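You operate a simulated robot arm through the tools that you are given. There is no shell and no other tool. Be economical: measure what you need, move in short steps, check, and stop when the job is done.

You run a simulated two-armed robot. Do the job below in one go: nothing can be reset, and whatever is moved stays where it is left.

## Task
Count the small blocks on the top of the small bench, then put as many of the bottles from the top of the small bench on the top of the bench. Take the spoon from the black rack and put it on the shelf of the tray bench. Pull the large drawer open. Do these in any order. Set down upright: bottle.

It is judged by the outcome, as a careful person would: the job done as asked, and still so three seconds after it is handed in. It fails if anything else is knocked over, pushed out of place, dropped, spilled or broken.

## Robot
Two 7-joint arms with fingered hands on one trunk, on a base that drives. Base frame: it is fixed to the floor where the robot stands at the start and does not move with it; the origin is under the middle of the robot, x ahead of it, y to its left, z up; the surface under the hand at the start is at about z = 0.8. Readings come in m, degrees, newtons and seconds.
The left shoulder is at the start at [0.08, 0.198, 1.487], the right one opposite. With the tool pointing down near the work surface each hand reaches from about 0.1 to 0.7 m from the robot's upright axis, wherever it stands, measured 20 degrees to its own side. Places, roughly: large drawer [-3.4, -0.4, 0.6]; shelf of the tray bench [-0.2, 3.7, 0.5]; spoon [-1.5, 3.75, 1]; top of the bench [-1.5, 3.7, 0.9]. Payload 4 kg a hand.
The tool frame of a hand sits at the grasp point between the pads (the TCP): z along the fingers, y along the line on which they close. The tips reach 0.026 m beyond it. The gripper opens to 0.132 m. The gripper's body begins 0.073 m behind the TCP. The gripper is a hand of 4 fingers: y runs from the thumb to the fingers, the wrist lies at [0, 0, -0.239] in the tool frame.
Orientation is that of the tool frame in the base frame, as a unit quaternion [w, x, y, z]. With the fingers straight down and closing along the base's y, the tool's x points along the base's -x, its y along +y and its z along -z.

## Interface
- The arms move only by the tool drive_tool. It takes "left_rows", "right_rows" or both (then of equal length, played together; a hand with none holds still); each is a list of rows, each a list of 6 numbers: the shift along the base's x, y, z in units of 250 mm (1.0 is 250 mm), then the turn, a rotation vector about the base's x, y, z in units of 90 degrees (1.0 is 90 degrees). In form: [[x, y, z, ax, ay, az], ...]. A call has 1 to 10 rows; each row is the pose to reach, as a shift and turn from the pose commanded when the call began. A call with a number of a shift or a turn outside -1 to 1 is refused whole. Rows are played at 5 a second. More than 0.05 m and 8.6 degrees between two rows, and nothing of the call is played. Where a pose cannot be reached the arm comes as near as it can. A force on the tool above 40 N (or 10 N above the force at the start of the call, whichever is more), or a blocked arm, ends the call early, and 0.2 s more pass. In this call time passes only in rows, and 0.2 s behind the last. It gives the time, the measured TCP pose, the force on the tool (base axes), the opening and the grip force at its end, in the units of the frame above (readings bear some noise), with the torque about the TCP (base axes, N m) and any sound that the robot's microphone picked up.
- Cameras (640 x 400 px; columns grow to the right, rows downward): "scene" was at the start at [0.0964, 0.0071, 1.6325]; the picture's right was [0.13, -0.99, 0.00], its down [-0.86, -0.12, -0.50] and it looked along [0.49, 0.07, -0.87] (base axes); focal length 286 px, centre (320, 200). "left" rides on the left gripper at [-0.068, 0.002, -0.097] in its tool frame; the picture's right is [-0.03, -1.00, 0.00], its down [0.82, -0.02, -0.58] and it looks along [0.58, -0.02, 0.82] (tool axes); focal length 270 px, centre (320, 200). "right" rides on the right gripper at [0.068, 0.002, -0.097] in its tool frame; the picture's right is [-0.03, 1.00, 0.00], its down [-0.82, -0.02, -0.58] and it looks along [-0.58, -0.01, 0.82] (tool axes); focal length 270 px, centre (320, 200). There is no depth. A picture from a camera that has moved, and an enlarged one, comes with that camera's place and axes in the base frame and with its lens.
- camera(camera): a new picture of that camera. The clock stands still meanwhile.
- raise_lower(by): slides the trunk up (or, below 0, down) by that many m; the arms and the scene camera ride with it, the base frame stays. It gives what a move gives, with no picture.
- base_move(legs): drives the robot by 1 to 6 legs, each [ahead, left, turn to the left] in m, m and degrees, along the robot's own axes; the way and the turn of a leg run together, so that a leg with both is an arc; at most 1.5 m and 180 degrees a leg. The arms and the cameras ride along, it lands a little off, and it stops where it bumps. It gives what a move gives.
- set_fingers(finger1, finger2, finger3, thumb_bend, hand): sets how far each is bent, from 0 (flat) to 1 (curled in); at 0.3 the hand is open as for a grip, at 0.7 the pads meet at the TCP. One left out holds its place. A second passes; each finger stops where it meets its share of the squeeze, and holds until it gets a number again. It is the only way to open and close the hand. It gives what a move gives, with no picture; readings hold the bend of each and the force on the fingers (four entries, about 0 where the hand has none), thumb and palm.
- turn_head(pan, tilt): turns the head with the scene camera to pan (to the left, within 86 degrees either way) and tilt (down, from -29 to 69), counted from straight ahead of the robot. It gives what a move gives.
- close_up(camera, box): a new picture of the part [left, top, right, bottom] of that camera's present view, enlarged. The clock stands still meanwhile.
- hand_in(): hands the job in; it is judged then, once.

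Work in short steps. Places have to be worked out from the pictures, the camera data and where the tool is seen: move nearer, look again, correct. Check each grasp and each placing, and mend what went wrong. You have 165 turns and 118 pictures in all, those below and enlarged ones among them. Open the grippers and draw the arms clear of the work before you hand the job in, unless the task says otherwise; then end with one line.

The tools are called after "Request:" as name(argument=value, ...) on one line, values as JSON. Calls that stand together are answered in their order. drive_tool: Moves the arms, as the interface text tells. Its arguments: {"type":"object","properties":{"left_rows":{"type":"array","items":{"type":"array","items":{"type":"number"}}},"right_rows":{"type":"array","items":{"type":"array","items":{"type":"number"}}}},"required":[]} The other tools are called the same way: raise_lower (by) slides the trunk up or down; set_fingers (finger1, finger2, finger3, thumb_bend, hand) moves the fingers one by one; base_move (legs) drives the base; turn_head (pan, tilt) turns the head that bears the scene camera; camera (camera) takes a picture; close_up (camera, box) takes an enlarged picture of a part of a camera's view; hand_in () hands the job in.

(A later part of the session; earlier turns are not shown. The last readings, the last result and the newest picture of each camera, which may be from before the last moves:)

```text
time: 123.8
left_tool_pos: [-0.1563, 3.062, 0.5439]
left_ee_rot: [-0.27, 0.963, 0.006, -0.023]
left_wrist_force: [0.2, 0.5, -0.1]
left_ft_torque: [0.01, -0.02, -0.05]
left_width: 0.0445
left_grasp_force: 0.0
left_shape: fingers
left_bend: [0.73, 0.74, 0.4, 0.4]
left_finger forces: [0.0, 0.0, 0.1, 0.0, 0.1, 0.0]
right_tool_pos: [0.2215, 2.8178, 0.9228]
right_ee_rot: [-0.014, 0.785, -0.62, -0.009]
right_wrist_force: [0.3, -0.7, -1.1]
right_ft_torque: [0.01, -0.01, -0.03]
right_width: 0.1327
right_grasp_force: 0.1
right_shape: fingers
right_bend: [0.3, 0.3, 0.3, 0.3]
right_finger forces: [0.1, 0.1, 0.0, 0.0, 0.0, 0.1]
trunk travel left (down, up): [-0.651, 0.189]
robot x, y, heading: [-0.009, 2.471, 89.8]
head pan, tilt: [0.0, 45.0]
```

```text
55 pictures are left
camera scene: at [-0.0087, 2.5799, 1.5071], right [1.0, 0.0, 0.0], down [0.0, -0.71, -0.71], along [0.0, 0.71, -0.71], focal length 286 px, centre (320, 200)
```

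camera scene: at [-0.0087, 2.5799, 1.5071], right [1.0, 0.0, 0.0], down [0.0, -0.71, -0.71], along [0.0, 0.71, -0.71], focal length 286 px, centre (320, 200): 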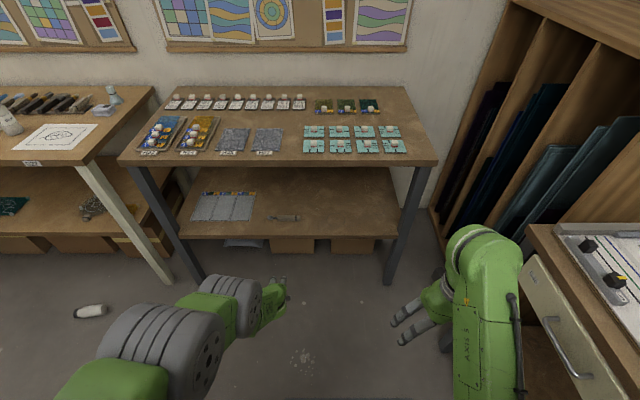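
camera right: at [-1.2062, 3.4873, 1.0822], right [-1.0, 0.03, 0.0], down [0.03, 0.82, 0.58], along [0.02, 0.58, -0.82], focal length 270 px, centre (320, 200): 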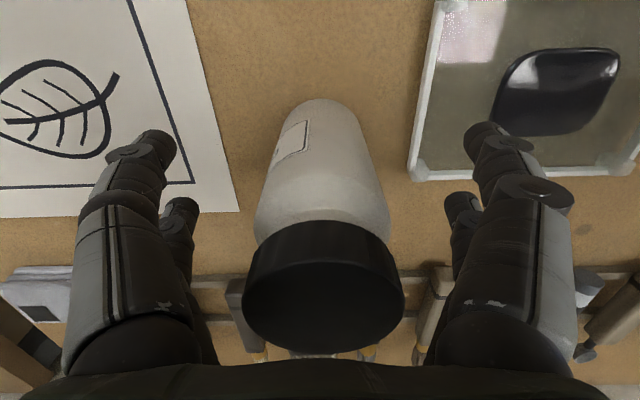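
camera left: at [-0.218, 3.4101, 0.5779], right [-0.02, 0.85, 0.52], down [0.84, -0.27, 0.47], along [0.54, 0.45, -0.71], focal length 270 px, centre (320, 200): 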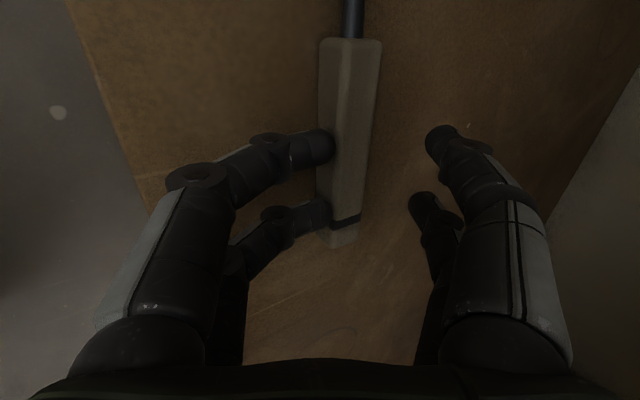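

The spoon lies on the shelf. Now I must get the left arm out of its stiff posture before going down to the floor: yaw back and pull up/in.

Request:
drive_tool(left_rows=[[-0.03, -0.06, 0.1, -0.03, 0, -0.08], [-0.06, -0.12, 0.2, -0.06, 0, -0.16], [-0.09, -0.18, 0.3, -0.09, 0, -0.24], [-0.12, -0.24, 0.4, -0.12, 0, -0.32], [-0.15, -0.3, 0.5, -0.15, 0, -0.4], [-0.18, -0.36, 0.6, -0.18, 0, -0.48], [-0.21, -0.42, 0.7, -0.21, 0, -0.56], [-0.24, -0.48, 0.8, -0.24, 0, -0.64]])

Request:
turn_head(pan=20, tilt=50)

Request:
camera(camera="scene")

```text
time: 125.6
left_tool_pos: [-0.1813, 3.1064, 0.6768]
left_ee_rot: [-0.03, 0.913, -0.407, -0.016]
left_wrist_force: [-0.2, 0.1, 0.5]
left_ft_torque: [-0.04, 0.01, 0.0]
left_width: 0.0444
left_grasp_force: 0.1
left_shape: fingers
left_bend: [0.73, 0.74, 0.4, 0.4]
left_finger forces: [0.1, 0.1, 0.0, 0.0, 0.0, 0.1]
left hand out of reach, approached as far as the arm can: row 1, 2, 3, 4, 5, 6, 7, 8
right_tool_pos: [0.2212, 2.82, 0.9225]
right_ee_rot: [-0.013, 0.784, -0.62, -0.009]
right_wrist_force: [-0.5, 0.2, 0.7]
right_ft_torque: [0.0, 0.01, 0.0]
right_width: 0.1327
right_grasp_force: 0.1
right_shape: fingers
right_bend: [0.3, 0.3, 0.3, 0.3]
right_finger forces: [0.0, 0.0, 0.1, 0.0, 0.1, 0.1]
trunk travel left (down, up): [-0.651, 0.189]
robot x, y, heading: [-0.01, 2.4694, 89.9]
head pan, tilt: [0.0, 45.0]
```

```text
time: 126.5
left_tool_pos: [-0.1801, 3.1051, 0.6775]
left_ee_rot: [-0.03, 0.913, -0.406, -0.017]
left_wrist_force: [0.0, 0.9, 0.9]
left_ft_torque: [0.03, 0.02, 0.0]
left_width: 0.0444
left_grasp_force: 0.1
left_shape: fingers
left_bend: [0.73, 0.74, 0.4, 0.4]
left_finger forces: [0.0, 0.1, 0.1, 0.0, 0.1, 0.1]
right_tool_pos: [0.2222, 2.82, 0.9219]
right_ee_rot: [-0.014, 0.784, -0.621, -0.009]
right_wrist_force: [-0.3, -0.3, -0.9]
right_ft_torque: [0.04, -0.03, 0.0]
right_width: 0.1326
right_grasp_force: 0.0
right_shape: fingers
right_bend: [0.3, 0.3, 0.3, 0.3]
right_finger forces: [0.0, 0.0, 0.0, 0.0, 0.0, 0.0]
trunk travel left (down, up): [-0.651, 0.189]
robot x, y, heading: [-0.0063, 2.4711, 90.0]
head pan, tilt: [20.0, 50.0]
```

```text
54 pictures are left
camera scene: at [-0.0348, 2.5715, 1.5002], right [0.94, 0.34, 0.0], down [0.26, -0.72, -0.64], along [-0.22, 0.6, -0.77], focal length 286 px, centre (320, 200)
```

scene: 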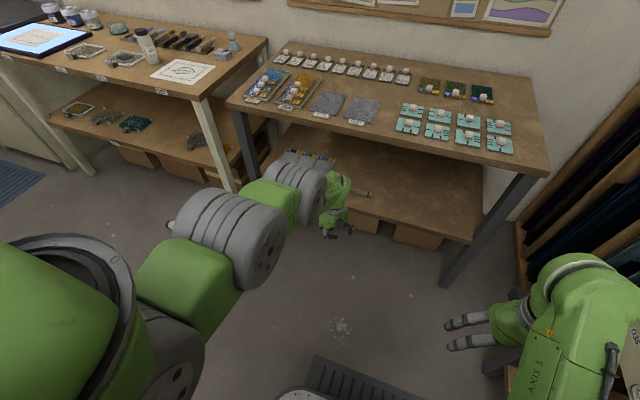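

I try a pure sideways (inward) move to let the elbow bend.

Request:
drive_tool(left_rows=[[0.1, 0, 0, 0, 0, 0], [0.2, 0, 0, 0, 0, 0], [0.3, 0, 0, 0, 0, 0], [0.4, 0, 0, 0, 0, 0], [0.5, -0.05, 0, 0, 0, 0], [0.6, -0.1, 0, 0, 0, 0], [0.6, -0.2, 0, 0, 0, 0], [0.6, -0.3, 0, 0, 0, 0]])

```text
time: 128.3
left_tool_pos: [-0.0242, 3.0564, 0.6501]
left_ee_rot: [-0.03, 0.913, -0.406, -0.018]
left_wrist_force: [0.6, 1.0, 0.1]
left_ft_torque: [-0.01, -0.01, 0.02]
left_width: 0.0442
left_grasp_force: 0.1
left_shape: fingers
left_bend: [0.73, 0.74, 0.4, 0.4]
left_finger forces: [0.0, 0.0, 0.1, 0.1, 0.1, 0.1]
left hand out of reach, approached as far as the arm can: row 7, 8
right_tool_pos: [0.2223, 2.8194, 0.9229]
right_ee_rot: [-0.014, 0.784, -0.621, -0.009]
right_wrist_force: [1.1, 0.2, -1.3]
right_ft_torque: [0.02, -0.01, 0.0]
right_width: 0.1327
right_grasp_force: 0.1
right_shape: fingers
right_bend: [0.3, 0.3, 0.3, 0.3]
right_finger forces: [0.0, 0.0, 0.0, 0.0, 0.0, 0.0]
trunk travel left (down, up): [-0.651, 0.189]
robot x, y, heading: [-0.0098, 2.4729, 90.0]
head pan, tilt: [20.0, 50.0]
```

Sideways moves work. I swing the left arm outward and up, out of the way, and leave it there; the right arm will fetch the bottle.

Request:
drive_tool(left_rows=[[-0.12, 0, 0.06, 0, 0, 0], [-0.24, 0, 0.12, 0, 0, 0], [-0.36, 0, 0.18, 0, 0, 0], [-0.48, 0, 0.24, 0, 0, 0], [-0.6, -0.02, 0.3, 0, 0, 0], [-0.72, -0.04, 0.36, 0, 0, 0], [-0.84, -0.06, 0.42, 0, 0, 0], [-0.96, -0.08, 0.48, 0, 0, 0]])

Request:
drive_tool(left_rows=[[-0.12, -0.03, 0.06, 0, 0, 0], [-0.24, -0.06, 0.12, 0, 0, 0], [-0.36, -0.1, 0.18, 0, 0, 0], [-0.48, -0.14, 0.24, 0, 0, 0], [-0.6, -0.2, 0.3, 0, 0, 0], [-0.72, -0.26, 0.36, 0, 0, 0]])

Request:
camera(camera="scene")

```text
time: 130.1
left_tool_pos: [-0.2552, 3.1237, 0.7109]
left_ee_rot: [-0.029, 0.913, -0.407, -0.017]
left_wrist_force: [-0.2, -0.2, 0.2]
left_ft_torque: [0.02, -0.03, -0.01]
left_width: 0.0444
left_grasp_force: 0.0
left_shape: fingers
left_bend: [0.73, 0.74, 0.4, 0.4]
left_finger forces: [0.1, 0.0, 0.0, 0.1, 0.0, 0.0]
left hand out of reach, approached as far as the arm can: row 1, 2, 3, 4, 5, 6, 7, 8
right_tool_pos: [0.2212, 2.8189, 0.9225]
right_ee_rot: [-0.014, 0.784, -0.621, -0.009]
right_wrist_force: [0.1, 0.4, -0.1]
right_ft_torque: [-0.03, 0.01, -0.01]
right_width: 0.1326
right_grasp_force: 0.1
right_shape: fingers
right_bend: [0.3, 0.3, 0.3, 0.3]
right_finger forces: [0.1, 0.1, 0.0, 0.0, 0.1, 0.1]
trunk travel left (down, up): [-0.651, 0.189]
robot x, y, heading: [-0.0072, 2.4677, 90.1]
head pan, tilt: [20.0, 50.0]
```

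```text
time: 131.5
left_tool_pos: [-0.4553, 3.1026, 0.7816]
left_ee_rot: [-0.031, 0.913, -0.407, -0.016]
left_wrist_force: [-0.5, 0.6, -0.3]
left_ft_torque: [-0.01, 0.02, -0.02]
left_width: 0.0444
left_grasp_force: 0.1
left_shape: fingers
left_bend: [0.73, 0.74, 0.4, 0.4]
left_finger forces: [0.0, 0.1, 0.1, 0.1, 0.0, 0.1]
left hand out of reach, approached as far as the arm can: row 1, 2, 3, 4, 5, 6
right_tool_pos: [0.2221, 2.8197, 0.9239]
right_ee_rot: [-0.014, 0.784, -0.62, -0.009]
right_wrist_force: [0.1, -0.3, 0.4]
right_ft_torque: [0.01, 0.03, 0.01]
right_width: 0.1328
right_grasp_force: 0.0
right_shape: fingers
right_bend: [0.3, 0.3, 0.3, 0.3]
right_finger forces: [0.1, 0.0, 0.0, 0.1, 0.1, 0.0]
trunk travel left (down, up): [-0.651, 0.189]
robot x, y, heading: [-0.0096, 2.467, 90.0]
head pan, tilt: [20.0, 50.0]
```

```text
53 pictures are left
camera scene: at [-0.0359, 2.5709, 1.5002], right [0.94, 0.34, 0.0], down [0.26, -0.72, -0.64], along [-0.22, 0.6, -0.77], focal length 286 px, centre (320, 200)
```

scene: 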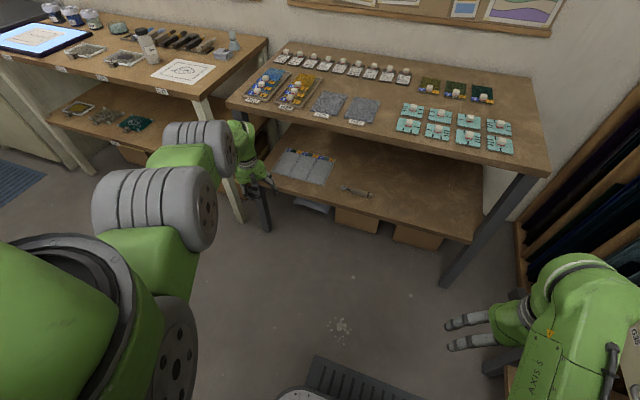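

The left arm is out to the side. I turn to heading ~145°, then drive toward the fallen bottle, stopping short to look.

Request:
base_move(legs=[[0, 0, 55], [0.6, 0.166, 0]])

Request:
turn_head(pan=-5, tilt=45)

Request:
camera(camera="scene")

```text
time: 137.3
left_tool_pos: [-1.3573, 2.6544, 0.7822]
left_ee_rot: [-0.019, 0.997, 0.065, -0.029]
left_wrist_force: [-0.2, -0.4, -0.3]
left_ft_torque: [0.04, -0.01, -0.03]
left_width: 0.0445
left_grasp_force: 0.0
left_shape: fingers
left_bend: [0.73, 0.74, 0.4, 0.4]
left_finger forces: [0.0, 0.1, 0.0, 0.0, 0.1, 0.0]
right_tool_pos: [-0.7387, 3.0527, 0.9227]
right_ee_rot: [-0.008, 0.983, -0.184, -0.014]
right_wrist_force: [-0.2, -0.4, 0.3]
right_ft_torque: [-0.03, -0.01, 0.02]
right_width: 0.1326
right_grasp_force: 0.1
right_shape: fingers
right_bend: [0.3, 0.3, 0.3, 0.3]
right_finger forces: [0.0, 0.0, 0.0, 0.1, 0.1, 0.0]
trunk travel left (down, up): [-0.651, 0.189]
robot x, y, heading: [-0.5842, 2.6661, 145.3]
head pan, tilt: [20.0, 50.0]
```

```text
time: 138.2
left_tool_pos: [-1.3584, 2.6542, 0.7807]
left_ee_rot: [-0.018, 0.997, 0.065, -0.028]
left_wrist_force: [0.2, -0.2, 0.6]
left_ft_torque: [0.0, 0.01, -0.01]
left_width: 0.0442
left_grasp_force: 0.1
left_shape: fingers
left_bend: [0.73, 0.74, 0.4, 0.4]
left_finger forces: [0.1, 0.1, 0.0, 0.0, 0.0, 0.0]
right_tool_pos: [-0.7392, 3.0516, 0.9223]
right_ee_rot: [-0.009, 0.983, -0.184, -0.016]
right_wrist_force: [0.4, 0.9, -0.6]
right_ft_torque: [-0.04, 0.0, 0.0]
right_width: 0.1327
right_grasp_force: 0.1
right_shape: fingers
right_bend: [0.3, 0.3, 0.3, 0.3]
right_finger forces: [0.1, 0.0, 0.0, 0.0, 0.0, 0.0]
trunk travel left (down, up): [-0.651, 0.189]
robot x, y, heading: [-0.5862, 2.6615, 145.3]
head pan, tilt: [-5.0, 45.0]
```

```text
52 pictures are left
camera scene: at [-0.6709, 2.7308, 1.507], right [0.64, 0.77, 0.0], down [0.55, -0.45, -0.71], along [-0.54, 0.45, -0.71], focal length 286 px, centre (320, 200)
```

scene: 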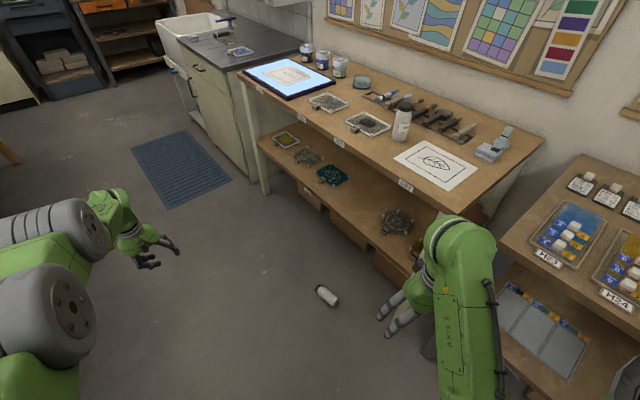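

Request:
close_up(camera="scene", box=[290, 270, 370, 320])

```text
8.00 times, centred on (330, 295) of scene
camera zoom: at [-0.6709, 2.7308, 1.507], right [0.64, 0.77, 0.0], down [0.55, -0.45, -0.71], along [-0.54, 0.45, -0.71], focal length 2285 px, centre (240, -560)
```

zoom: 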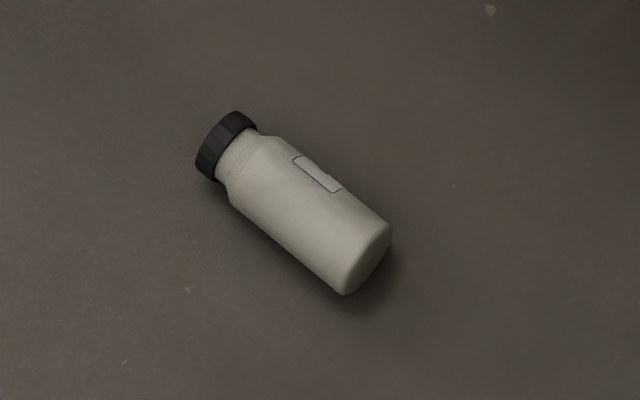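

Bottle axis: base (-1.14, 3.24), cap (-1.266, 3.22). I yaw the right hand +31° to straddle it, then drive forward 0.33.

Request:
drive_tool(right_rows=[[0, 0, 0, 0, 0, 0.09], [0, 0, 0, 0, 0, 0.18], [0, 0, 0, 0, 0, 0.27], [0, 0, 0, 0, 0, 0.345]])

Request:
base_move(legs=[[0.33, 0, 0]])

Request:
turn_head(pan=-10, tilt=58)

Request:
camera(camera="scene")

```text
time: 139.2
left_tool_pos: [-1.357, 2.6552, 0.7824]
left_ee_rot: [-0.019, 0.997, 0.065, -0.027]
left_wrist_force: [0.7, 0.0, -0.5]
left_ft_torque: [0.0, -0.01, -0.02]
left_width: 0.0443
left_grasp_force: 0.1
left_shape: fingers
left_bend: [0.73, 0.74, 0.4, 0.4]
left_finger forces: [0.0, 0.0, 0.0, 0.0, 0.1, 0.1]
right_tool_pos: [-0.7419, 3.0492, 0.9219]
right_ee_rot: [-0.003, 0.996, 0.093, -0.016]
right_wrist_force: [-0.4, -0.2, 1.3]
right_ft_torque: [0.01, -0.06, -0.02]
right_width: 0.1323
right_grasp_force: 0.1
right_shape: fingers
right_bend: [0.3, 0.3, 0.3, 0.3]
right_finger forces: [0.0, 0.0, 0.0, 0.0, 0.0, 0.0]
trunk travel left (down, up): [-0.651, 0.189]
robot x, y, heading: [-0.5847, 2.6637, 145.3]
head pan, tilt: [-5.0, 45.0]
```

```text
time: 141.4
left_tool_pos: [-1.6332, 2.8474, 0.7822]
left_ee_rot: [-0.02, 0.997, 0.063, -0.029]
left_wrist_force: [0.6, 0.4, 0.6]
left_ft_torque: [0.02, 0.0, 0.0]
left_width: 0.0445
left_grasp_force: 0.1
left_shape: fingers
left_bend: [0.73, 0.74, 0.4, 0.4]
left_finger forces: [0.1, 0.0, 0.0, 0.1, 0.0, 0.1]
right_tool_pos: [-1.0148, 3.2405, 0.9232]
right_ee_rot: [-0.005, 0.996, 0.09, -0.017]
right_wrist_force: [0.1, -0.6, -0.5]
right_ft_torque: [-0.04, 0.04, 0.0]
right_width: 0.1327
right_grasp_force: 0.1
right_shape: fingers
right_bend: [0.3, 0.3, 0.3, 0.3]
right_finger forces: [0.0, 0.0, 0.0, 0.1, 0.0, 0.1]
trunk travel left (down, up): [-0.651, 0.189]
robot x, y, heading: [-0.8608, 2.8531, 145.5]
head pan, tilt: [-5.0, 45.0]
```

```text
time: 142.2
left_tool_pos: [-1.633, 2.8474, 0.78]
left_ee_rot: [-0.018, 0.997, 0.063, -0.028]
left_wrist_force: [-0.2, -0.4, 0.2]
left_ft_torque: [0.0, 0.02, -0.01]
left_width: 0.0444
left_grasp_force: 0.1
left_shape: fingers
left_bend: [0.73, 0.74, 0.4, 0.4]
left_finger forces: [0.0, 0.0, 0.0, 0.1, 0.1, 0.0]
right_tool_pos: [-1.0178, 3.2397, 0.9217]
right_ee_rot: [-0.005, 0.996, 0.09, -0.016]
right_wrist_force: [0.2, 0.1, -0.7]
right_ft_torque: [0.01, -0.02, 0.01]
right_width: 0.1328
right_grasp_force: 0.0
right_shape: fingers
right_bend: [0.3, 0.3, 0.3, 0.3]
right_finger forces: [0.1, 0.1, 0.0, 0.0, 0.0, 0.1]
trunk travel left (down, up): [-0.651, 0.189]
robot x, y, heading: [-0.8593, 2.8578, 145.2]
head pan, tilt: [-10.0, 58.0]
```

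```text
50 pictures are left
camera scene: at [-0.9333, 2.9188, 1.4899], right [0.7, 0.71, 0.0], down [0.6, -0.6, -0.53], along [-0.38, 0.37, -0.85], focal length 286 px, centre (320, 200)
```

scene: 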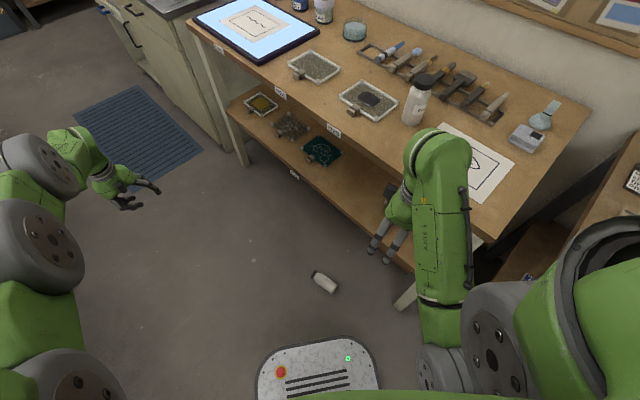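

I move the right hand over the bottle (x -1.205, y 3.23) at this height and check with the hand camera.

Request:
drive_tool(right_rows=[[-0.15, -0.01, 0, 0, 0, 0], [-0.3, -0.02, 0, 0, 0, 0], [-0.45, -0.03, 0, 0, 0, 0], [-0.6, -0.04, 0, 0, 0, 0], [-0.748, -0.05, 0, 0, 0, 0]])

Request:
camera(camera="right")

Request:
camera(camera="scene")

```text
time: 143.4
left_tool_pos: [-1.6341, 2.8482, 0.7803]
left_ee_rot: [-0.018, 0.997, 0.063, -0.028]
left_wrist_force: [0.1, -0.1, 0.7]
left_ft_torque: [0.01, -0.02, 0.0]
left_width: 0.0441
left_grasp_force: 0.0
left_shape: fingers
left_bend: [0.73, 0.74, 0.4, 0.4]
left_finger forces: [0.0, 0.0, 0.0, 0.0, 0.0, 0.0]
right_tool_pos: [-1.2071, 3.2281, 0.9215]
right_ee_rot: [-0.004, 0.996, 0.09, -0.015]
right_wrist_force: [-1.1, -0.9, 0.0]
right_ft_torque: [0.0, 0.02, 0.01]
right_width: 0.1324
right_grasp_force: 0.0
right_shape: fingers
right_bend: [0.3, 0.3, 0.3, 0.3]
right_finger forces: [0.0, 0.0, 0.1, 0.1, 0.0, 0.0]
trunk travel left (down, up): [-0.651, 0.189]
robot x, y, heading: [-0.8595, 2.8528, 145.4]
head pan, tilt: [-10.0, 58.0]
```

```text
49 pictures are left
camera right: at [-1.1372, 3.2382, 1.0164], right [0.16, -0.99, -0.01], down [-0.79, -0.13, 0.6], along [-0.6, -0.09, -0.8], focal length 270 px, centre (320, 200)
```

right: 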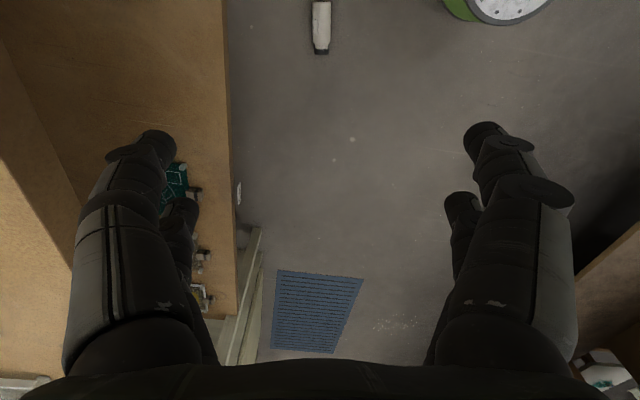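

```text
48 pictures are left
camera scene: at [-0.935, 2.9189, 1.4898], right [0.7, 0.71, 0.0], down [0.6, -0.6, -0.53], along [-0.37, 0.37, -0.85], focal length 286 px, centre (320, 200)
```

scene: 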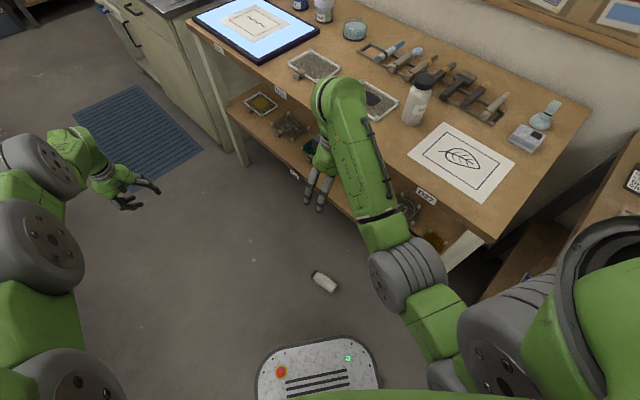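

Aligned over the bottle (hand camera puts it at (-1.21, 3.23)). I lower the trunk in stages.

Request:
raise_lower(by=-0.35)

Request:
raise_lower(by=-0.26)

Request:
camera(camera="right")

Request:
camera(camera="scene")

```text
time: 146.8
left_tool_pos: [-1.6327, 2.8477, 0.4314]
left_ee_rot: [-0.018, 0.997, 0.064, -0.028]
left_wrist_force: [-0.1, -0.2, 0.1]
left_ft_torque: [-0.05, 0.0, 0.02]
left_width: 0.0447
left_grasp_force: 0.0
left_shape: fingers
left_bend: [0.73, 0.74, 0.4, 0.4]
left_finger forces: [0.0, 0.0, 0.0, 0.1, 0.0, 0.0]
right_tool_pos: [-1.2045, 3.2285, 0.5727]
right_ee_rot: [-0.005, 0.996, 0.09, -0.016]
right_wrist_force: [0.1, -0.6, 0.4]
right_ft_torque: [-0.02, 0.01, 0.0]
right_width: 0.1325
right_grasp_force: 0.0
right_shape: fingers
right_bend: [0.3, 0.3, 0.3, 0.3]
right_finger forces: [0.1, 0.1, 0.1, 0.1, 0.0, 0.0]
trunk travel left (down, up): [-0.301, 0.539]
robot x, y, heading: [-0.8611, 2.8549, 145.3]
head pan, tilt: [-10.0, 58.0]
```

```text
time: 149.5
left_tool_pos: [-1.6347, 2.8467, 0.171]
left_ee_rot: [-0.018, 0.997, 0.063, -0.028]
left_wrist_force: [0.1, 0.1, 0.3]
left_ft_torque: [-0.03, -0.01, -0.05]
left_width: 0.0445
left_grasp_force: 0.0
left_shape: fingers
left_bend: [0.73, 0.74, 0.4, 0.4]
left_finger forces: [0.1, 0.0, 0.0, 0.0, 0.0, 0.0]
right_tool_pos: [-1.2059, 3.2279, 0.3128]
right_ee_rot: [-0.004, 0.996, 0.091, -0.016]
right_wrist_force: [0.9, -0.5, 1.0]
right_ft_torque: [0.02, -0.01, 0.0]
right_width: 0.1327
right_grasp_force: 0.1
right_shape: fingers
right_bend: [0.3, 0.3, 0.3, 0.3]
right_finger forces: [0.0, 0.1, 0.1, 0.1, 0.1, 0.0]
trunk travel left (down, up): [-0.041, 0.799]
robot x, y, heading: [-0.8587, 2.8517, 145.2]
head pan, tilt: [-10.0, 58.0]
```

```text
47 pictures are left
camera right: at [-1.135, 3.2379, 0.407], right [0.16, -0.99, -0.01], down [-0.79, -0.13, 0.6], along [-0.6, -0.09, -0.8], focal length 270 px, centre (320, 200)
```

right: 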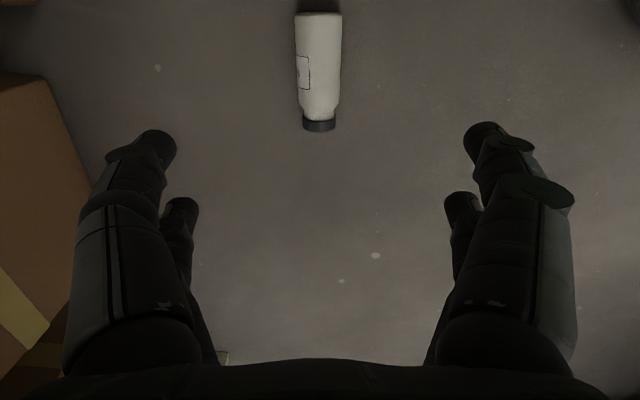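

```text
46 pictures are left
camera scene: at [-0.9325, 2.9183, 0.88], right [0.7, 0.71, 0.0], down [0.6, -0.6, -0.53], along [-0.38, 0.37, -0.85], focal length 286 px, centre (320, 200)
```

scene: 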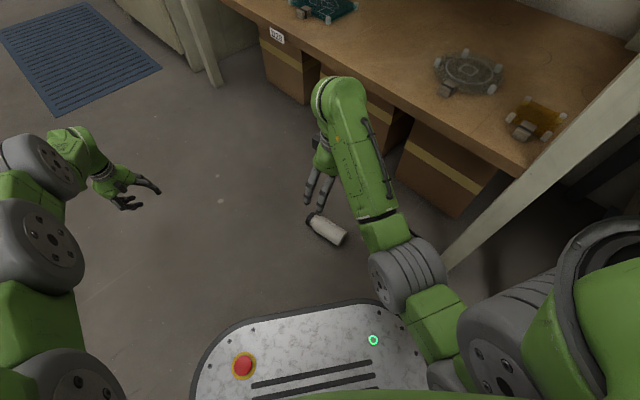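

Bottle is between the fingers laterally; grip point (-1.205, 3.231). I descend with the arm.

Request:
drive_tool(right_rows=[[0, 0.01, -0.15, 0, 0, 0], [0, 0.01, -0.3, 0, 0, 0], [0, 0.01, -0.45, 0, 0, 0], [0, 0.01, -0.6, 0, 0, 0], [0, 0.01, -0.75, 0, 0, 0]])

Request:
camera(camera="right")

```text
time: 150.7
left_tool_pos: [-1.6329, 2.8488, 0.1718]
left_ee_rot: [-0.019, 0.997, 0.063, -0.027]
left_wrist_force: [-0.9, 0.0, 0.5]
left_ft_torque: [0.0, 0.0, 0.01]
left_width: 0.0446
left_grasp_force: 0.0
left_shape: fingers
left_bend: [0.73, 0.74, 0.4, 0.4]
left_finger forces: [0.0, 0.0, 0.1, 0.1, 0.1, 0.0]
right_tool_pos: [-1.2032, 3.2326, 0.1236]
right_ee_rot: [-0.004, 0.996, 0.09, -0.017]
right_wrist_force: [0.1, 0.1, 0.1]
right_ft_torque: [0.0, -0.01, 0.0]
right_width: 0.1326
right_grasp_force: 0.2
right_shape: fingers
right_bend: [0.3, 0.3, 0.3, 0.3]
right_finger forces: [0.0, 0.0, 0.0, 0.0, 0.1, 0.0]
trunk travel left (down, up): [-0.041, 0.799]
robot x, y, heading: [-0.8584, 2.8551, 145.6]
head pan, tilt: [-10.0, 58.0]
```

```text
45 pictures are left
camera right: at [-1.1335, 3.2417, 0.2183], right [0.15, -0.99, -0.01], down [-0.79, -0.13, 0.6], along [-0.6, -0.08, -0.8], focal length 270 px, centre (320, 200)
```

right: 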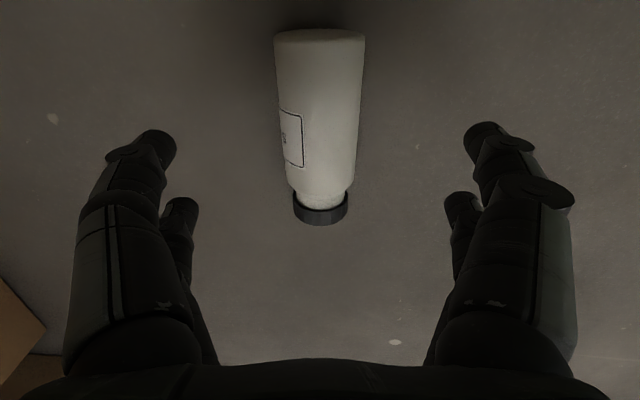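

Request:
drive_tool(right_rows=[[-0.005, 0, -0.12, 0, 0, 0], [-0.01, 0, -0.24, 0, 0, 0], [-0.01, 0, -0.3, 0, 0, 0], [-0.01, 0, -0.345, 0, 0, 0]])

Request:
set_fingers(hand="right", finger1=0.7, finger2=0.7, finger3=0.7, thumb_bend=0.7)

Request:
drive_tool(right_rows=[[0, 0, 0.1, 0, 0, 0], [0, 0, 0.25, 0, 0, 0], [0, 0, 0.4, 0, 0, 0], [0, 0, 0.55, 0, 0, 0], [0, 0, 0.7, 0, 0, 0]])

Request:
camera(camera="right")

```text
time: 151.7
left_tool_pos: [-1.6332, 2.8484, 0.1706]
left_ee_rot: [-0.019, 0.997, 0.063, -0.029]
left_wrist_force: [0.2, -0.2, 0.6]
left_ft_torque: [-0.04, 0.0, 0.0]
left_width: 0.0444
left_grasp_force: 0.0
left_shape: fingers
left_bend: [0.73, 0.74, 0.4, 0.4]
left_finger forces: [0.0, 0.0, 0.0, 0.0, 0.1, 0.0]
right_tool_pos: [-1.2073, 3.2291, 0.0388]
right_ee_rot: [-0.005, 0.996, 0.091, -0.017]
right_wrist_force: [-0.3, -0.2, 0.6]
right_ft_torque: [-0.01, 0.01, 0.02]
right_width: 0.1326
right_grasp_force: 0.1
right_shape: fingers
right_bend: [0.3, 0.3, 0.3, 0.3]
right_finger forces: [0.0, 0.0, 0.0, 0.0, 0.0, 0.1]
trunk travel left (down, up): [-0.041, 0.799]
robot x, y, heading: [-0.8613, 2.8544, 145.4]
head pan, tilt: [-10.0, 58.0]
```

```text
time: 152.7
left_tool_pos: [-1.6333, 2.8469, 0.171]
left_ee_rot: [-0.018, 0.997, 0.064, -0.029]
left_wrist_force: [0.4, 0.2, -0.1]
left_ft_torque: [-0.02, -0.02, -0.01]
left_width: 0.0444
left_grasp_force: 0.1
left_shape: fingers
left_bend: [0.73, 0.74, 0.4, 0.4]
left_finger forces: [0.0, 0.0, 0.1, 0.1, 0.0, 0.0]
right_tool_pos: [-1.2057, 3.2292, 0.0381]
right_ee_rot: [-0.005, 0.996, 0.091, -0.017]
right_wrist_force: [-0.2, -0.4, 0.4]
right_ft_torque: [0.01, -0.01, 0.0]
right_width: 0.044
right_grasp_force: 21.8
right_shape: fingers
right_bend: [0.55, 0.55, 0.59, 0.64]
right_finger forces: [10.9, 11.1, 8.2, 0.1, 13.1, 0.0]
trunk travel left (down, up): [-0.041, 0.799]
robot x, y, heading: [-0.8593, 2.8543, 145.4]
head pan, tilt: [-10.0, 58.0]
```

```text
time: 153.9
left_tool_pos: [-1.6343, 2.8483, 0.1725]
left_ee_rot: [-0.019, 0.997, 0.063, -0.028]
left_wrist_force: [-0.3, 0.5, 0.1]
left_ft_torque: [-0.03, -0.05, 0.0]
left_width: 0.0445
left_grasp_force: 0.1
left_shape: fingers
left_bend: [0.73, 0.74, 0.4, 0.4]
left_finger forces: [0.1, 0.1, 0.1, 0.0, 0.0, 0.1]
right_tool_pos: [-1.2068, 3.2296, 0.2132]
right_ee_rot: [-0.004, 0.996, 0.091, -0.016]
right_wrist_force: [-0.6, 0.4, -1.4]
right_ft_torque: [0.03, -0.02, 0.04]
right_width: 0.044
right_grasp_force: 21.3
right_shape: fingers
right_bend: [0.55, 0.55, 0.59, 0.64]
right_finger forces: [10.9, 11.0, 8.2, 0.2, 13.0, 0.1]
trunk travel left (down, up): [-0.041, 0.799]
robot x, y, heading: [-0.8581, 2.8537, 145.4]
head pan, tilt: [-10.0, 58.0]
```

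```text
44 pictures are left
camera right: at [-1.1372, 3.2392, 0.3075], right [0.15, -0.99, -0.01], down [-0.79, -0.13, 0.6], along [-0.6, -0.09, -0.8], focal length 270 px, centre (320, 200)
```

right: 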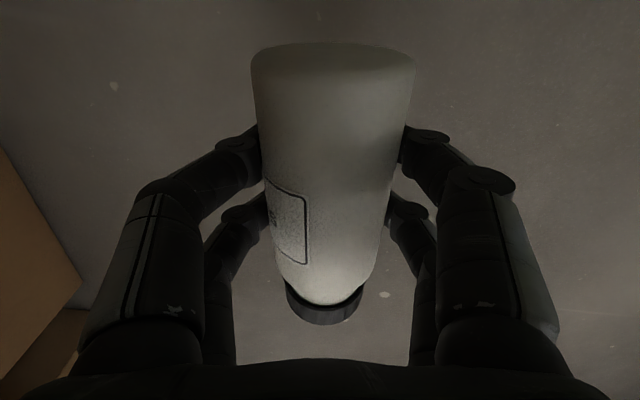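

Bottle gripped on the body, cap toward -x side. I back away from the bench, raise the trunk and turn to face the bench.

Request:
base_move(legs=[[-0.35, 0, 0]])

Request:
raise_lower(by=0.6)

Request:
base_move(legs=[[0, 0, -55]])

Request:
turn_head(pan=5, tilt=45)

Request:
camera(camera="scene")

```text
time: 156.2
left_tool_pos: [-1.3418, 2.6468, 0.1714]
left_ee_rot: [-0.018, 0.997, 0.063, -0.028]
left_wrist_force: [0.0, 0.0, -0.5]
left_ft_torque: [0.01, -0.01, 0.04]
left_width: 0.0443
left_grasp_force: 0.1
left_shape: fingers
left_bend: [0.73, 0.74, 0.4, 0.4]
left_finger forces: [0.0, 0.0, 0.0, 0.0, 0.0, 0.0]
right_tool_pos: [-0.9167, 3.0289, 0.213]
right_ee_rot: [-0.005, 0.996, 0.09, -0.016]
right_wrist_force: [-0.3, 0.1, -2.5]
right_ft_torque: [0.03, -0.05, -0.01]
right_width: 0.0439
right_grasp_force: 21.0
right_shape: fingers
right_bend: [0.55, 0.55, 0.59, 0.64]
right_finger forces: [11.0, 10.9, 8.2, 0.0, 12.8, 0.0]
trunk travel left (down, up): [-0.041, 0.799]
robot x, y, heading: [-0.5731, 2.6534, 145.1]
head pan, tilt: [-10.0, 58.0]
```

```text
refused: 0.6 is not a number from -0.4 to 0.4
```

```text
time: 159.0
left_tool_pos: [-1.0178, 3.2841, 0.1717]
left_ee_rot: [-0.03, 0.914, -0.404, -0.016]
left_wrist_force: [-1.1, -0.2, 0.5]
left_ft_torque: [0.01, -0.02, 0.03]
left_width: 0.0443
left_grasp_force: 0.1
left_shape: fingers
left_bend: [0.73, 0.74, 0.4, 0.4]
left_finger forces: [0.0, 0.1, 0.0, 0.1, 0.1, 0.0]
right_tool_pos: [-0.4608, 3.1536, 0.2129]
right_ee_rot: [-0.011, 0.925, -0.381, -0.012]
right_wrist_force: [-0.3, 0.1, -1.5]
right_ft_torque: [0.0, -0.02, -0.01]
right_width: 0.0438
right_grasp_force: 21.3
right_shape: fingers
right_bend: [0.55, 0.55, 0.59, 0.64]
right_finger forces: [10.7, 10.7, 8.0, 0.1, 12.8, 0.1]
trunk travel left (down, up): [-0.041, 0.799]
robot x, y, heading: [-0.5686, 2.6531, 90.3]
head pan, tilt: [-10.0, 58.0]
```

```text
time: 159.8
left_tool_pos: [-1.018, 3.2843, 0.1719]
left_ee_rot: [-0.029, 0.914, -0.405, -0.016]
left_wrist_force: [0.8, -1.4, 0.2]
left_ft_torque: [0.01, 0.01, 0.0]
left_width: 0.0444
left_grasp_force: 0.0
left_shape: fingers
left_bend: [0.73, 0.74, 0.4, 0.4]
left_finger forces: [0.0, 0.0, 0.1, 0.0, 0.0, 0.0]
right_tool_pos: [-0.4621, 3.1535, 0.2133]
right_ee_rot: [-0.012, 0.925, -0.38, -0.012]
right_wrist_force: [-0.2, 0.3, -1.3]
right_ft_torque: [0.0, -0.03, 0.0]
right_width: 0.0435
right_grasp_force: 21.0
right_shape: fingers
right_bend: [0.55, 0.55, 0.59, 0.64]
right_finger forces: [10.8, 10.8, 8.1, 0.0, 12.9, 0.1]
trunk travel left (down, up): [-0.041, 0.799]
robot x, y, heading: [-0.5695, 2.6525, 90.0]
head pan, tilt: [5.0, 45.0]
```

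```text
43 pictures are left
camera scene: at [-0.5758, 2.7624, 0.897], right [1.0, 0.09, 0.0], down [0.06, -0.7, -0.71], along [-0.06, 0.7, -0.71], focal length 286 px, centre (320, 200)
```

scene: 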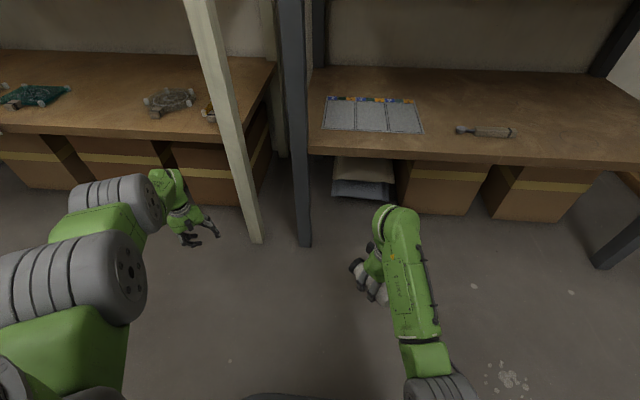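

Only the trunk raise was refused (max 0.4). Nothing touched. I back up, then raise in two steps.

Request:
base_move(legs=[[-0.3, 0, 0]])

Request:
raise_lower(by=0.4)

Request:
raise_lower(by=0.3)

```text
time: 161.8
left_tool_pos: [-1.017, 2.9908, 0.1712]
left_ee_rot: [-0.029, 0.914, -0.405, -0.017]
left_wrist_force: [0.1, 0.4, 0.4]
left_ft_torque: [-0.01, -0.01, -0.05]
left_width: 0.0446
left_grasp_force: 0.0
left_shape: fingers
left_bend: [0.73, 0.74, 0.4, 0.4]
left_finger forces: [0.0, 0.0, 0.0, 0.0, 0.1, 0.0]
right_tool_pos: [-0.4583, 2.861, 0.2135]
right_ee_rot: [-0.012, 0.925, -0.379, -0.013]
right_wrist_force: [0.6, -0.9, -1.8]
right_ft_torque: [0.01, -0.05, 0.01]
right_width: 0.0438
right_grasp_force: 21.0
right_shape: fingers
right_bend: [0.55, 0.55, 0.59, 0.64]
right_finger forces: [10.7, 10.8, 8.2, 0.0, 12.8, 0.0]
trunk travel left (down, up): [-0.041, 0.799]
robot x, y, heading: [-0.5673, 2.3611, 90.4]
head pan, tilt: [5.0, 45.0]
```

```text
time: 165.6
left_tool_pos: [-1.0171, 2.9921, 0.5706]
left_ee_rot: [-0.029, 0.914, -0.405, -0.017]
left_wrist_force: [-0.2, 0.6, -0.9]
left_ft_torque: [-0.02, 0.0, 0.0]
left_width: 0.0442
left_grasp_force: 0.1
left_shape: fingers
left_bend: [0.73, 0.74, 0.4, 0.4]
left_finger forces: [0.0, 0.1, 0.0, 0.1, 0.1, 0.0]
right_tool_pos: [-0.4595, 2.8612, 0.6133]
right_ee_rot: [-0.012, 0.925, -0.38, -0.013]
right_wrist_force: [0.1, 0.6, -1.2]
right_ft_torque: [0.0, 0.0, -0.02]
right_width: 0.0436
right_grasp_force: 20.9
right_shape: fingers
right_bend: [0.55, 0.55, 0.59, 0.64]
right_finger forces: [10.7, 10.7, 8.1, 0.0, 12.8, 0.0]
trunk travel left (down, up): [-0.441, 0.399]
robot x, y, heading: [-0.5698, 2.359, 90.3]
head pan, tilt: [5.0, 45.0]
```

```text
time: 168.6
left_tool_pos: [-1.0175, 2.9917, 0.8703]
left_ee_rot: [-0.03, 0.914, -0.405, -0.016]
left_wrist_force: [-1.0, 0.1, -0.3]
left_ft_torque: [-0.02, 0.01, -0.01]
left_width: 0.0443
left_grasp_force: 0.0
left_shape: fingers
left_bend: [0.73, 0.74, 0.4, 0.4]
left_finger forces: [0.0, 0.0, 0.0, 0.0, 0.1, 0.0]
right_tool_pos: [-0.4592, 2.8623, 0.9134]
right_ee_rot: [-0.011, 0.925, -0.38, -0.012]
right_wrist_force: [-0.1, -0.6, -1.7]
right_ft_torque: [-0.01, -0.02, -0.02]
right_width: 0.0434
right_grasp_force: 21.1
right_shape: fingers
right_bend: [0.55, 0.55, 0.59, 0.64]
right_finger forces: [10.7, 10.7, 8.2, 0.0, 12.7, 0.1]
trunk travel left (down, up): [-0.741, 0.099]
robot x, y, heading: [-0.5651, 2.3597, 90.1]
head pan, tilt: [5.0, 45.0]
```

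I yaw the right hand back to straight ahead, then pitch it up so the bottle stands upright (cap up).

Request:
drive_tool(right_rows=[[0, 0, 0.05, 0, 0, -0.085], [0, 0, 0.1, 0, 0, -0.17], [0, 0, 0.15, 0, 0, -0.255], [0, 0, 0.2, 0, 0, -0.34], [0, 0, 0.25, 0, 0, -0.42], [0, 0, 0.3, 0, 0, -0.503]])

Request:
drive_tool(right_rows=[[0, 0, 0, 0.09, 0, 0], [0, 0, 0, 0.18, 0, 0], [0, 0, 0, 0.27, 0, 0], [0, 0, 0, 0.36, 0, 0], [0, 0, 0, 0.45, 0, 0], [0, 0, 0, 0.5, 0, 0]])

```text
time: 170.0
left_tool_pos: [-1.0168, 2.9918, 0.8706]
left_ee_rot: [-0.03, 0.914, -0.405, -0.016]
left_wrist_force: [-0.3, -0.5, -0.2]
left_ft_torque: [0.02, 0.04, 0.06]
left_width: 0.0446
left_grasp_force: 0.1
left_shape: fingers
left_bend: [0.73, 0.74, 0.4, 0.4]
left_finger forces: [0.1, 0.1, 0.0, 0.1, 0.1, 0.0]
right_tool_pos: [-0.4605, 2.8611, 0.9883]
right_ee_rot: [-0.015, 0.707, -0.707, -0.007]
right_wrist_force: [-0.2, 0.4, -1.8]
right_ft_torque: [-0.01, 0.02, 0.01]
right_width: 0.0437
right_grasp_force: 20.7
right_shape: fingers
right_bend: [0.55, 0.55, 0.59, 0.64]
right_finger forces: [10.8, 10.7, 8.1, 0.0, 12.8, 0.0]
trunk travel left (down, up): [-0.741, 0.099]
robot x, y, heading: [-0.5665, 2.3628, 90.4]
head pan, tilt: [5.0, 45.0]
```

```text
time: 171.4
left_tool_pos: [-1.0169, 2.9909, 0.8709]
left_ee_rot: [-0.03, 0.914, -0.404, -0.016]
left_wrist_force: [0.6, 0.4, 0.2]
left_ft_torque: [0.03, 0.02, 0.0]
left_width: 0.0443
left_grasp_force: 0.1
left_shape: fingers
left_bend: [0.73, 0.74, 0.4, 0.4]
left_finger forces: [0.0, 0.0, 0.0, 0.1, 0.1, 0.1]
right_tool_pos: [-0.4607, 2.8621, 0.9875]
right_ee_rot: [0.284, -0.648, 0.65, 0.277]
right_wrist_force: [-0.2, 0.1, -1.6]
right_ft_torque: [0.0, -0.05, 0.01]
right_width: 0.0431
right_grasp_force: 20.3
right_shape: fingers
right_bend: [0.55, 0.55, 0.6, 0.64]
right_finger forces: [10.8, 10.4, 8.0, 0.1, 12.6, 0.0]
trunk travel left (down, up): [-0.741, 0.099]
robot x, y, heading: [-0.5657, 2.3573, 90.3]
head pan, tilt: [5.0, 45.0]
```

Request:
drive_tool(right_rows=[[0, 0, 0, 0.085, 0, 0], [0, 0, 0, 0.17, 0, 0], [0, 0, 0, 0.255, 0, 0], [0, 0, 0, 0.34, 0, 0], [0, 0, 0, 0.42, 0, 0], [0, 0, 0, 0.485, 0, 0]])

Request:
camera(camera="right")

Request:
turn_head(pan=-10, tilt=40)

Request:
camera(camera="scene")

```text
time: 172.8
left_tool_pos: [-1.0163, 2.992, 0.8705]
left_ee_rot: [-0.03, 0.914, -0.404, -0.017]
left_wrist_force: [-0.8, -0.6, 0.0]
left_ft_torque: [0.01, -0.03, 0.01]
left_width: 0.0446
left_grasp_force: 0.1
left_shape: fingers
left_bend: [0.73, 0.74, 0.4, 0.4]
left_finger forces: [0.1, 0.0, 0.0, 0.0, 0.0, 0.0]
right_tool_pos: [-0.4612, 2.8612, 0.9879]
right_ee_rot: [0.506, -0.495, 0.5, 0.499]
right_wrist_force: [0.6, 0.8, -1.9]
right_ft_torque: [0.0, 0.01, -0.01]
right_width: 0.0428
right_grasp_force: 19.7
right_shape: fingers
right_bend: [0.55, 0.55, 0.6, 0.64]
right_finger forces: [10.4, 9.7, 7.8, 0.0, 12.3, 0.0]
trunk travel left (down, up): [-0.741, 0.099]
robot x, y, heading: [-0.569, 2.3604, 90.2]
head pan, tilt: [5.0, 45.0]
```

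```text
42 pictures are left
camera right: at [-0.4637, 2.7652, 0.9185], right [-1.0, 0.01, 0.02], down [0.01, -0.58, 0.81], along [0.02, 0.81, 0.58], focal length 270 px, centre (320, 200)
```

right: 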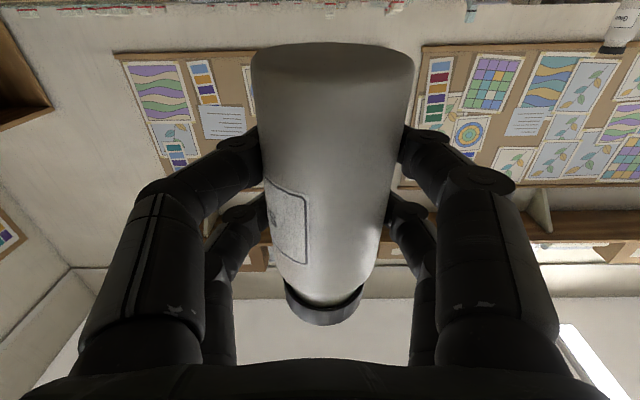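

```text
time: 173.6
left_tool_pos: [-1.0173, 2.9925, 0.8705]
left_ee_rot: [-0.03, 0.914, -0.405, -0.017]
left_wrist_force: [0.8, 0.5, 1.5]
left_ft_torque: [0.0, 0.0, -0.01]
left_width: 0.0442
left_grasp_force: 0.0
left_shape: fingers
left_bend: [0.73, 0.74, 0.4, 0.4]
left_finger forces: [0.0, 0.0, 0.0, 0.0, 0.1, 0.0]
right_tool_pos: [-0.4602, 2.8616, 0.9884]
right_ee_rot: [0.505, -0.496, 0.5, 0.499]
right_wrist_force: [0.1, 0.4, -1.8]
right_ft_torque: [-0.02, 0.0, -0.02]
right_width: 0.0431
right_grasp_force: 20.2
right_shape: fingers
right_bend: [0.55, 0.55, 0.6, 0.64]
right_finger forces: [10.5, 9.7, 7.8, 0.0, 12.2, 0.0]
trunk travel left (down, up): [-0.741, 0.099]
robot x, y, heading: [-0.5669, 2.3611, 90.2]
head pan, tilt: [-10.0, 40.0]
```

```text
41 pictures are left
camera scene: at [-0.553, 2.4737, 1.6043], right [0.99, -0.17, 0.0], down [-0.11, -0.63, -0.77], along [0.13, 0.75, -0.64], focal length 286 px, centre (320, 200)
```

scene: 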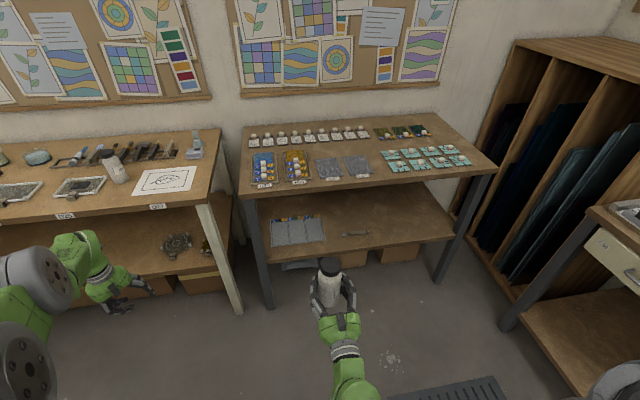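

The bottle is upright in the hand. Before approaching the bench I must swing the extended left arm out to the left side so it does not hit the bench; I drive forward to free space first.

Request:
base_move(legs=[[0.27, 0, 0]])

Request:
drive_tool(left_rows=[[-0.16, -0.1, 0, 0, 0, 0.05], [-0.32, -0.21, 0, 0, 0, 0.1], [-0.48, -0.34, 0, 0, 0, 0.15], [-0.62, -0.46, 0, 0, 0, 0.2], [-0.76, -0.6, 0, 0, 0, 0.25], [-0.9, -0.72, 0, 0, 0, 0.31]])

Request:
drive_tool(left_rows=[[-0.09, -0.15, 0, 0, 0, 0.05], [-0.18, -0.31, 0, 0, 0, 0.1], [-0.27, -0.47, 0, 0, 0, 0.15], [-0.35, -0.64, 0, 0, 0, 0.2], [-0.41, -0.81, 0, 0, 0, 0.25], [-0.46, -0.98, 0, 0, 0, 0.29]])

```text
time: 175.5
left_tool_pos: [-1.0224, 3.258, 0.8725]
left_ee_rot: [-0.03, 0.915, -0.402, -0.017]
left_wrist_force: [-0.2, 0.6, 0.5]
left_ft_torque: [0.04, 0.0, 0.02]
left_width: 0.0444
left_grasp_force: 0.1
left_shape: fingers
left_bend: [0.73, 0.74, 0.4, 0.4]
left_finger forces: [0.0, 0.1, 0.0, 0.0, 0.1, 0.1]
right_tool_pos: [-0.4636, 3.1291, 0.9883]
right_ee_rot: [0.505, -0.496, 0.499, 0.5]
right_wrist_force: [0.6, -0.4, -1.8]
right_ft_torque: [-0.03, -0.02, 0.0]
right_width: 0.043
right_grasp_force: 20.2
right_shape: fingers
right_bend: [0.55, 0.55, 0.6, 0.64]
right_finger forces: [10.5, 9.8, 7.8, 0.1, 12.4, 0.1]
trunk travel left (down, up): [-0.741, 0.099]
robot x, y, heading: [-0.5694, 2.6321, 90.6]
head pan, tilt: [-10.0, 40.0]
```

```text
refused: row 3 steps farther than a row can; nothing moved
```

```text
time: 176.9
left_tool_pos: [-1.2029, 3.0993, 0.8206]
left_ee_rot: [-0.024, 0.98, -0.197, -0.021]
left_wrist_force: [-0.9, 1.1, 0.9]
left_ft_torque: [0.0, -0.02, -0.01]
left_width: 0.0444
left_grasp_force: 0.0
left_shape: fingers
left_bend: [0.73, 0.74, 0.4, 0.4]
left_finger forces: [0.1, 0.0, 0.1, 0.1, 0.1, 0.0]
left hand out of reach, approached as far as the arm can: row 1, 2, 3, 4, 5, 6
right_tool_pos: [-0.4645, 3.1309, 0.9884]
right_ee_rot: [0.505, -0.496, 0.5, 0.499]
right_wrist_force: [-0.9, 0.0, -2.4]
right_ft_torque: [-0.02, -0.02, -0.03]
right_width: 0.0429
right_grasp_force: 20.2
right_shape: fingers
right_bend: [0.55, 0.55, 0.6, 0.64]
right_finger forces: [10.6, 9.9, 7.8, 0.0, 12.3, 0.1]
trunk travel left (down, up): [-0.741, 0.099]
robot x, y, heading: [-0.5732, 2.6303, 90.7]
head pan, tilt: [-10.0, 40.0]
```

Request:
drive_tool(left_rows=[[-0.12, -0.13, 0.05, 0, 0, 0.05], [-0.24, -0.26, 0.1, 0, 0, 0.1], [-0.34, -0.4, 0.1, 0, 0, 0.15], [-0.42, -0.55, 0.1, 0, 0, 0.2], [-0.48, -0.7, 0.1, 0, 0, 0.25], [-0.54, -0.86, 0.1, 0, 0, 0.3]])

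Request:
drive_tool(left_rows=[[-0.06, -0.15, 0.05, 0, 0, 0.05], [-0.12, -0.3, 0.1, 0, 0, 0.1], [-0.18, -0.46, 0.1, 0, 0, 0.15], [-0.22, -0.62, 0.1, 0, 0, 0.2], [-0.24, -0.78, 0.1, 0, 0, 0.2], [-0.24, -0.94, 0.1, 0, 0, 0.2]])

```text
time: 178.3
left_tool_pos: [-1.3376, 2.8815, 0.8466]
left_ee_rot: [-0.019, 0.998, 0.049, -0.027]
left_wrist_force: [0.0, 0.0, -0.2]
left_ft_torque: [0.01, 0.02, 0.03]
left_width: 0.0443
left_grasp_force: 0.1
left_shape: fingers
left_bend: [0.73, 0.74, 0.4, 0.4]
left_finger forces: [0.0, 0.0, 0.1, 0.1, 0.0, 0.0]
left hand out of reach, approached as far as the arm can: row 1, 2, 3, 4, 5, 6
right_tool_pos: [-0.4644, 3.1299, 0.9895]
right_ee_rot: [0.504, -0.497, 0.499, 0.5]
right_wrist_force: [0.0, -0.9, -1.3]
right_ft_torque: [-0.01, 0.01, 0.0]
right_width: 0.043
right_grasp_force: 20.1
right_shape: fingers
right_bend: [0.55, 0.55, 0.6, 0.64]
right_finger forces: [10.5, 9.8, 7.8, 0.0, 12.4, 0.0]
trunk travel left (down, up): [-0.741, 0.099]
robot x, y, heading: [-0.5734, 2.6283, 90.2]
head pan, tilt: [-10.0, 40.0]
```

```text
time: 179.7
left_tool_pos: [-1.3876, 2.6476, 0.874]
left_ee_rot: [-0.015, 0.978, 0.205, -0.03]
left_wrist_force: [1.6, 0.5, -0.3]
left_ft_torque: [-0.01, 0.05, 0.0]
left_width: 0.0444
left_grasp_force: 0.1
left_shape: fingers
left_bend: [0.73, 0.74, 0.4, 0.4]
left_finger forces: [0.0, 0.0, 0.0, 0.0, 0.0, 0.1]
left hand out of reach, approached as far as the arm can: row 4, 5, 6
right_tool_pos: [-0.4629, 3.1298, 0.9899]
right_ee_rot: [0.504, -0.496, 0.5, 0.499]
right_wrist_force: [0.1, 0.3, -1.5]
right_ft_torque: [-0.01, 0.01, 0.01]
right_width: 0.0429
right_grasp_force: 20.1
right_shape: fingers
right_bend: [0.55, 0.55, 0.6, 0.64]
right_finger forces: [10.4, 9.8, 7.8, 0.0, 12.4, 0.1]
trunk travel left (down, up): [-0.741, 0.099]
robot x, y, heading: [-0.5683, 2.6301, 90.4]
head pan, tilt: [-10.0, 40.0]
```

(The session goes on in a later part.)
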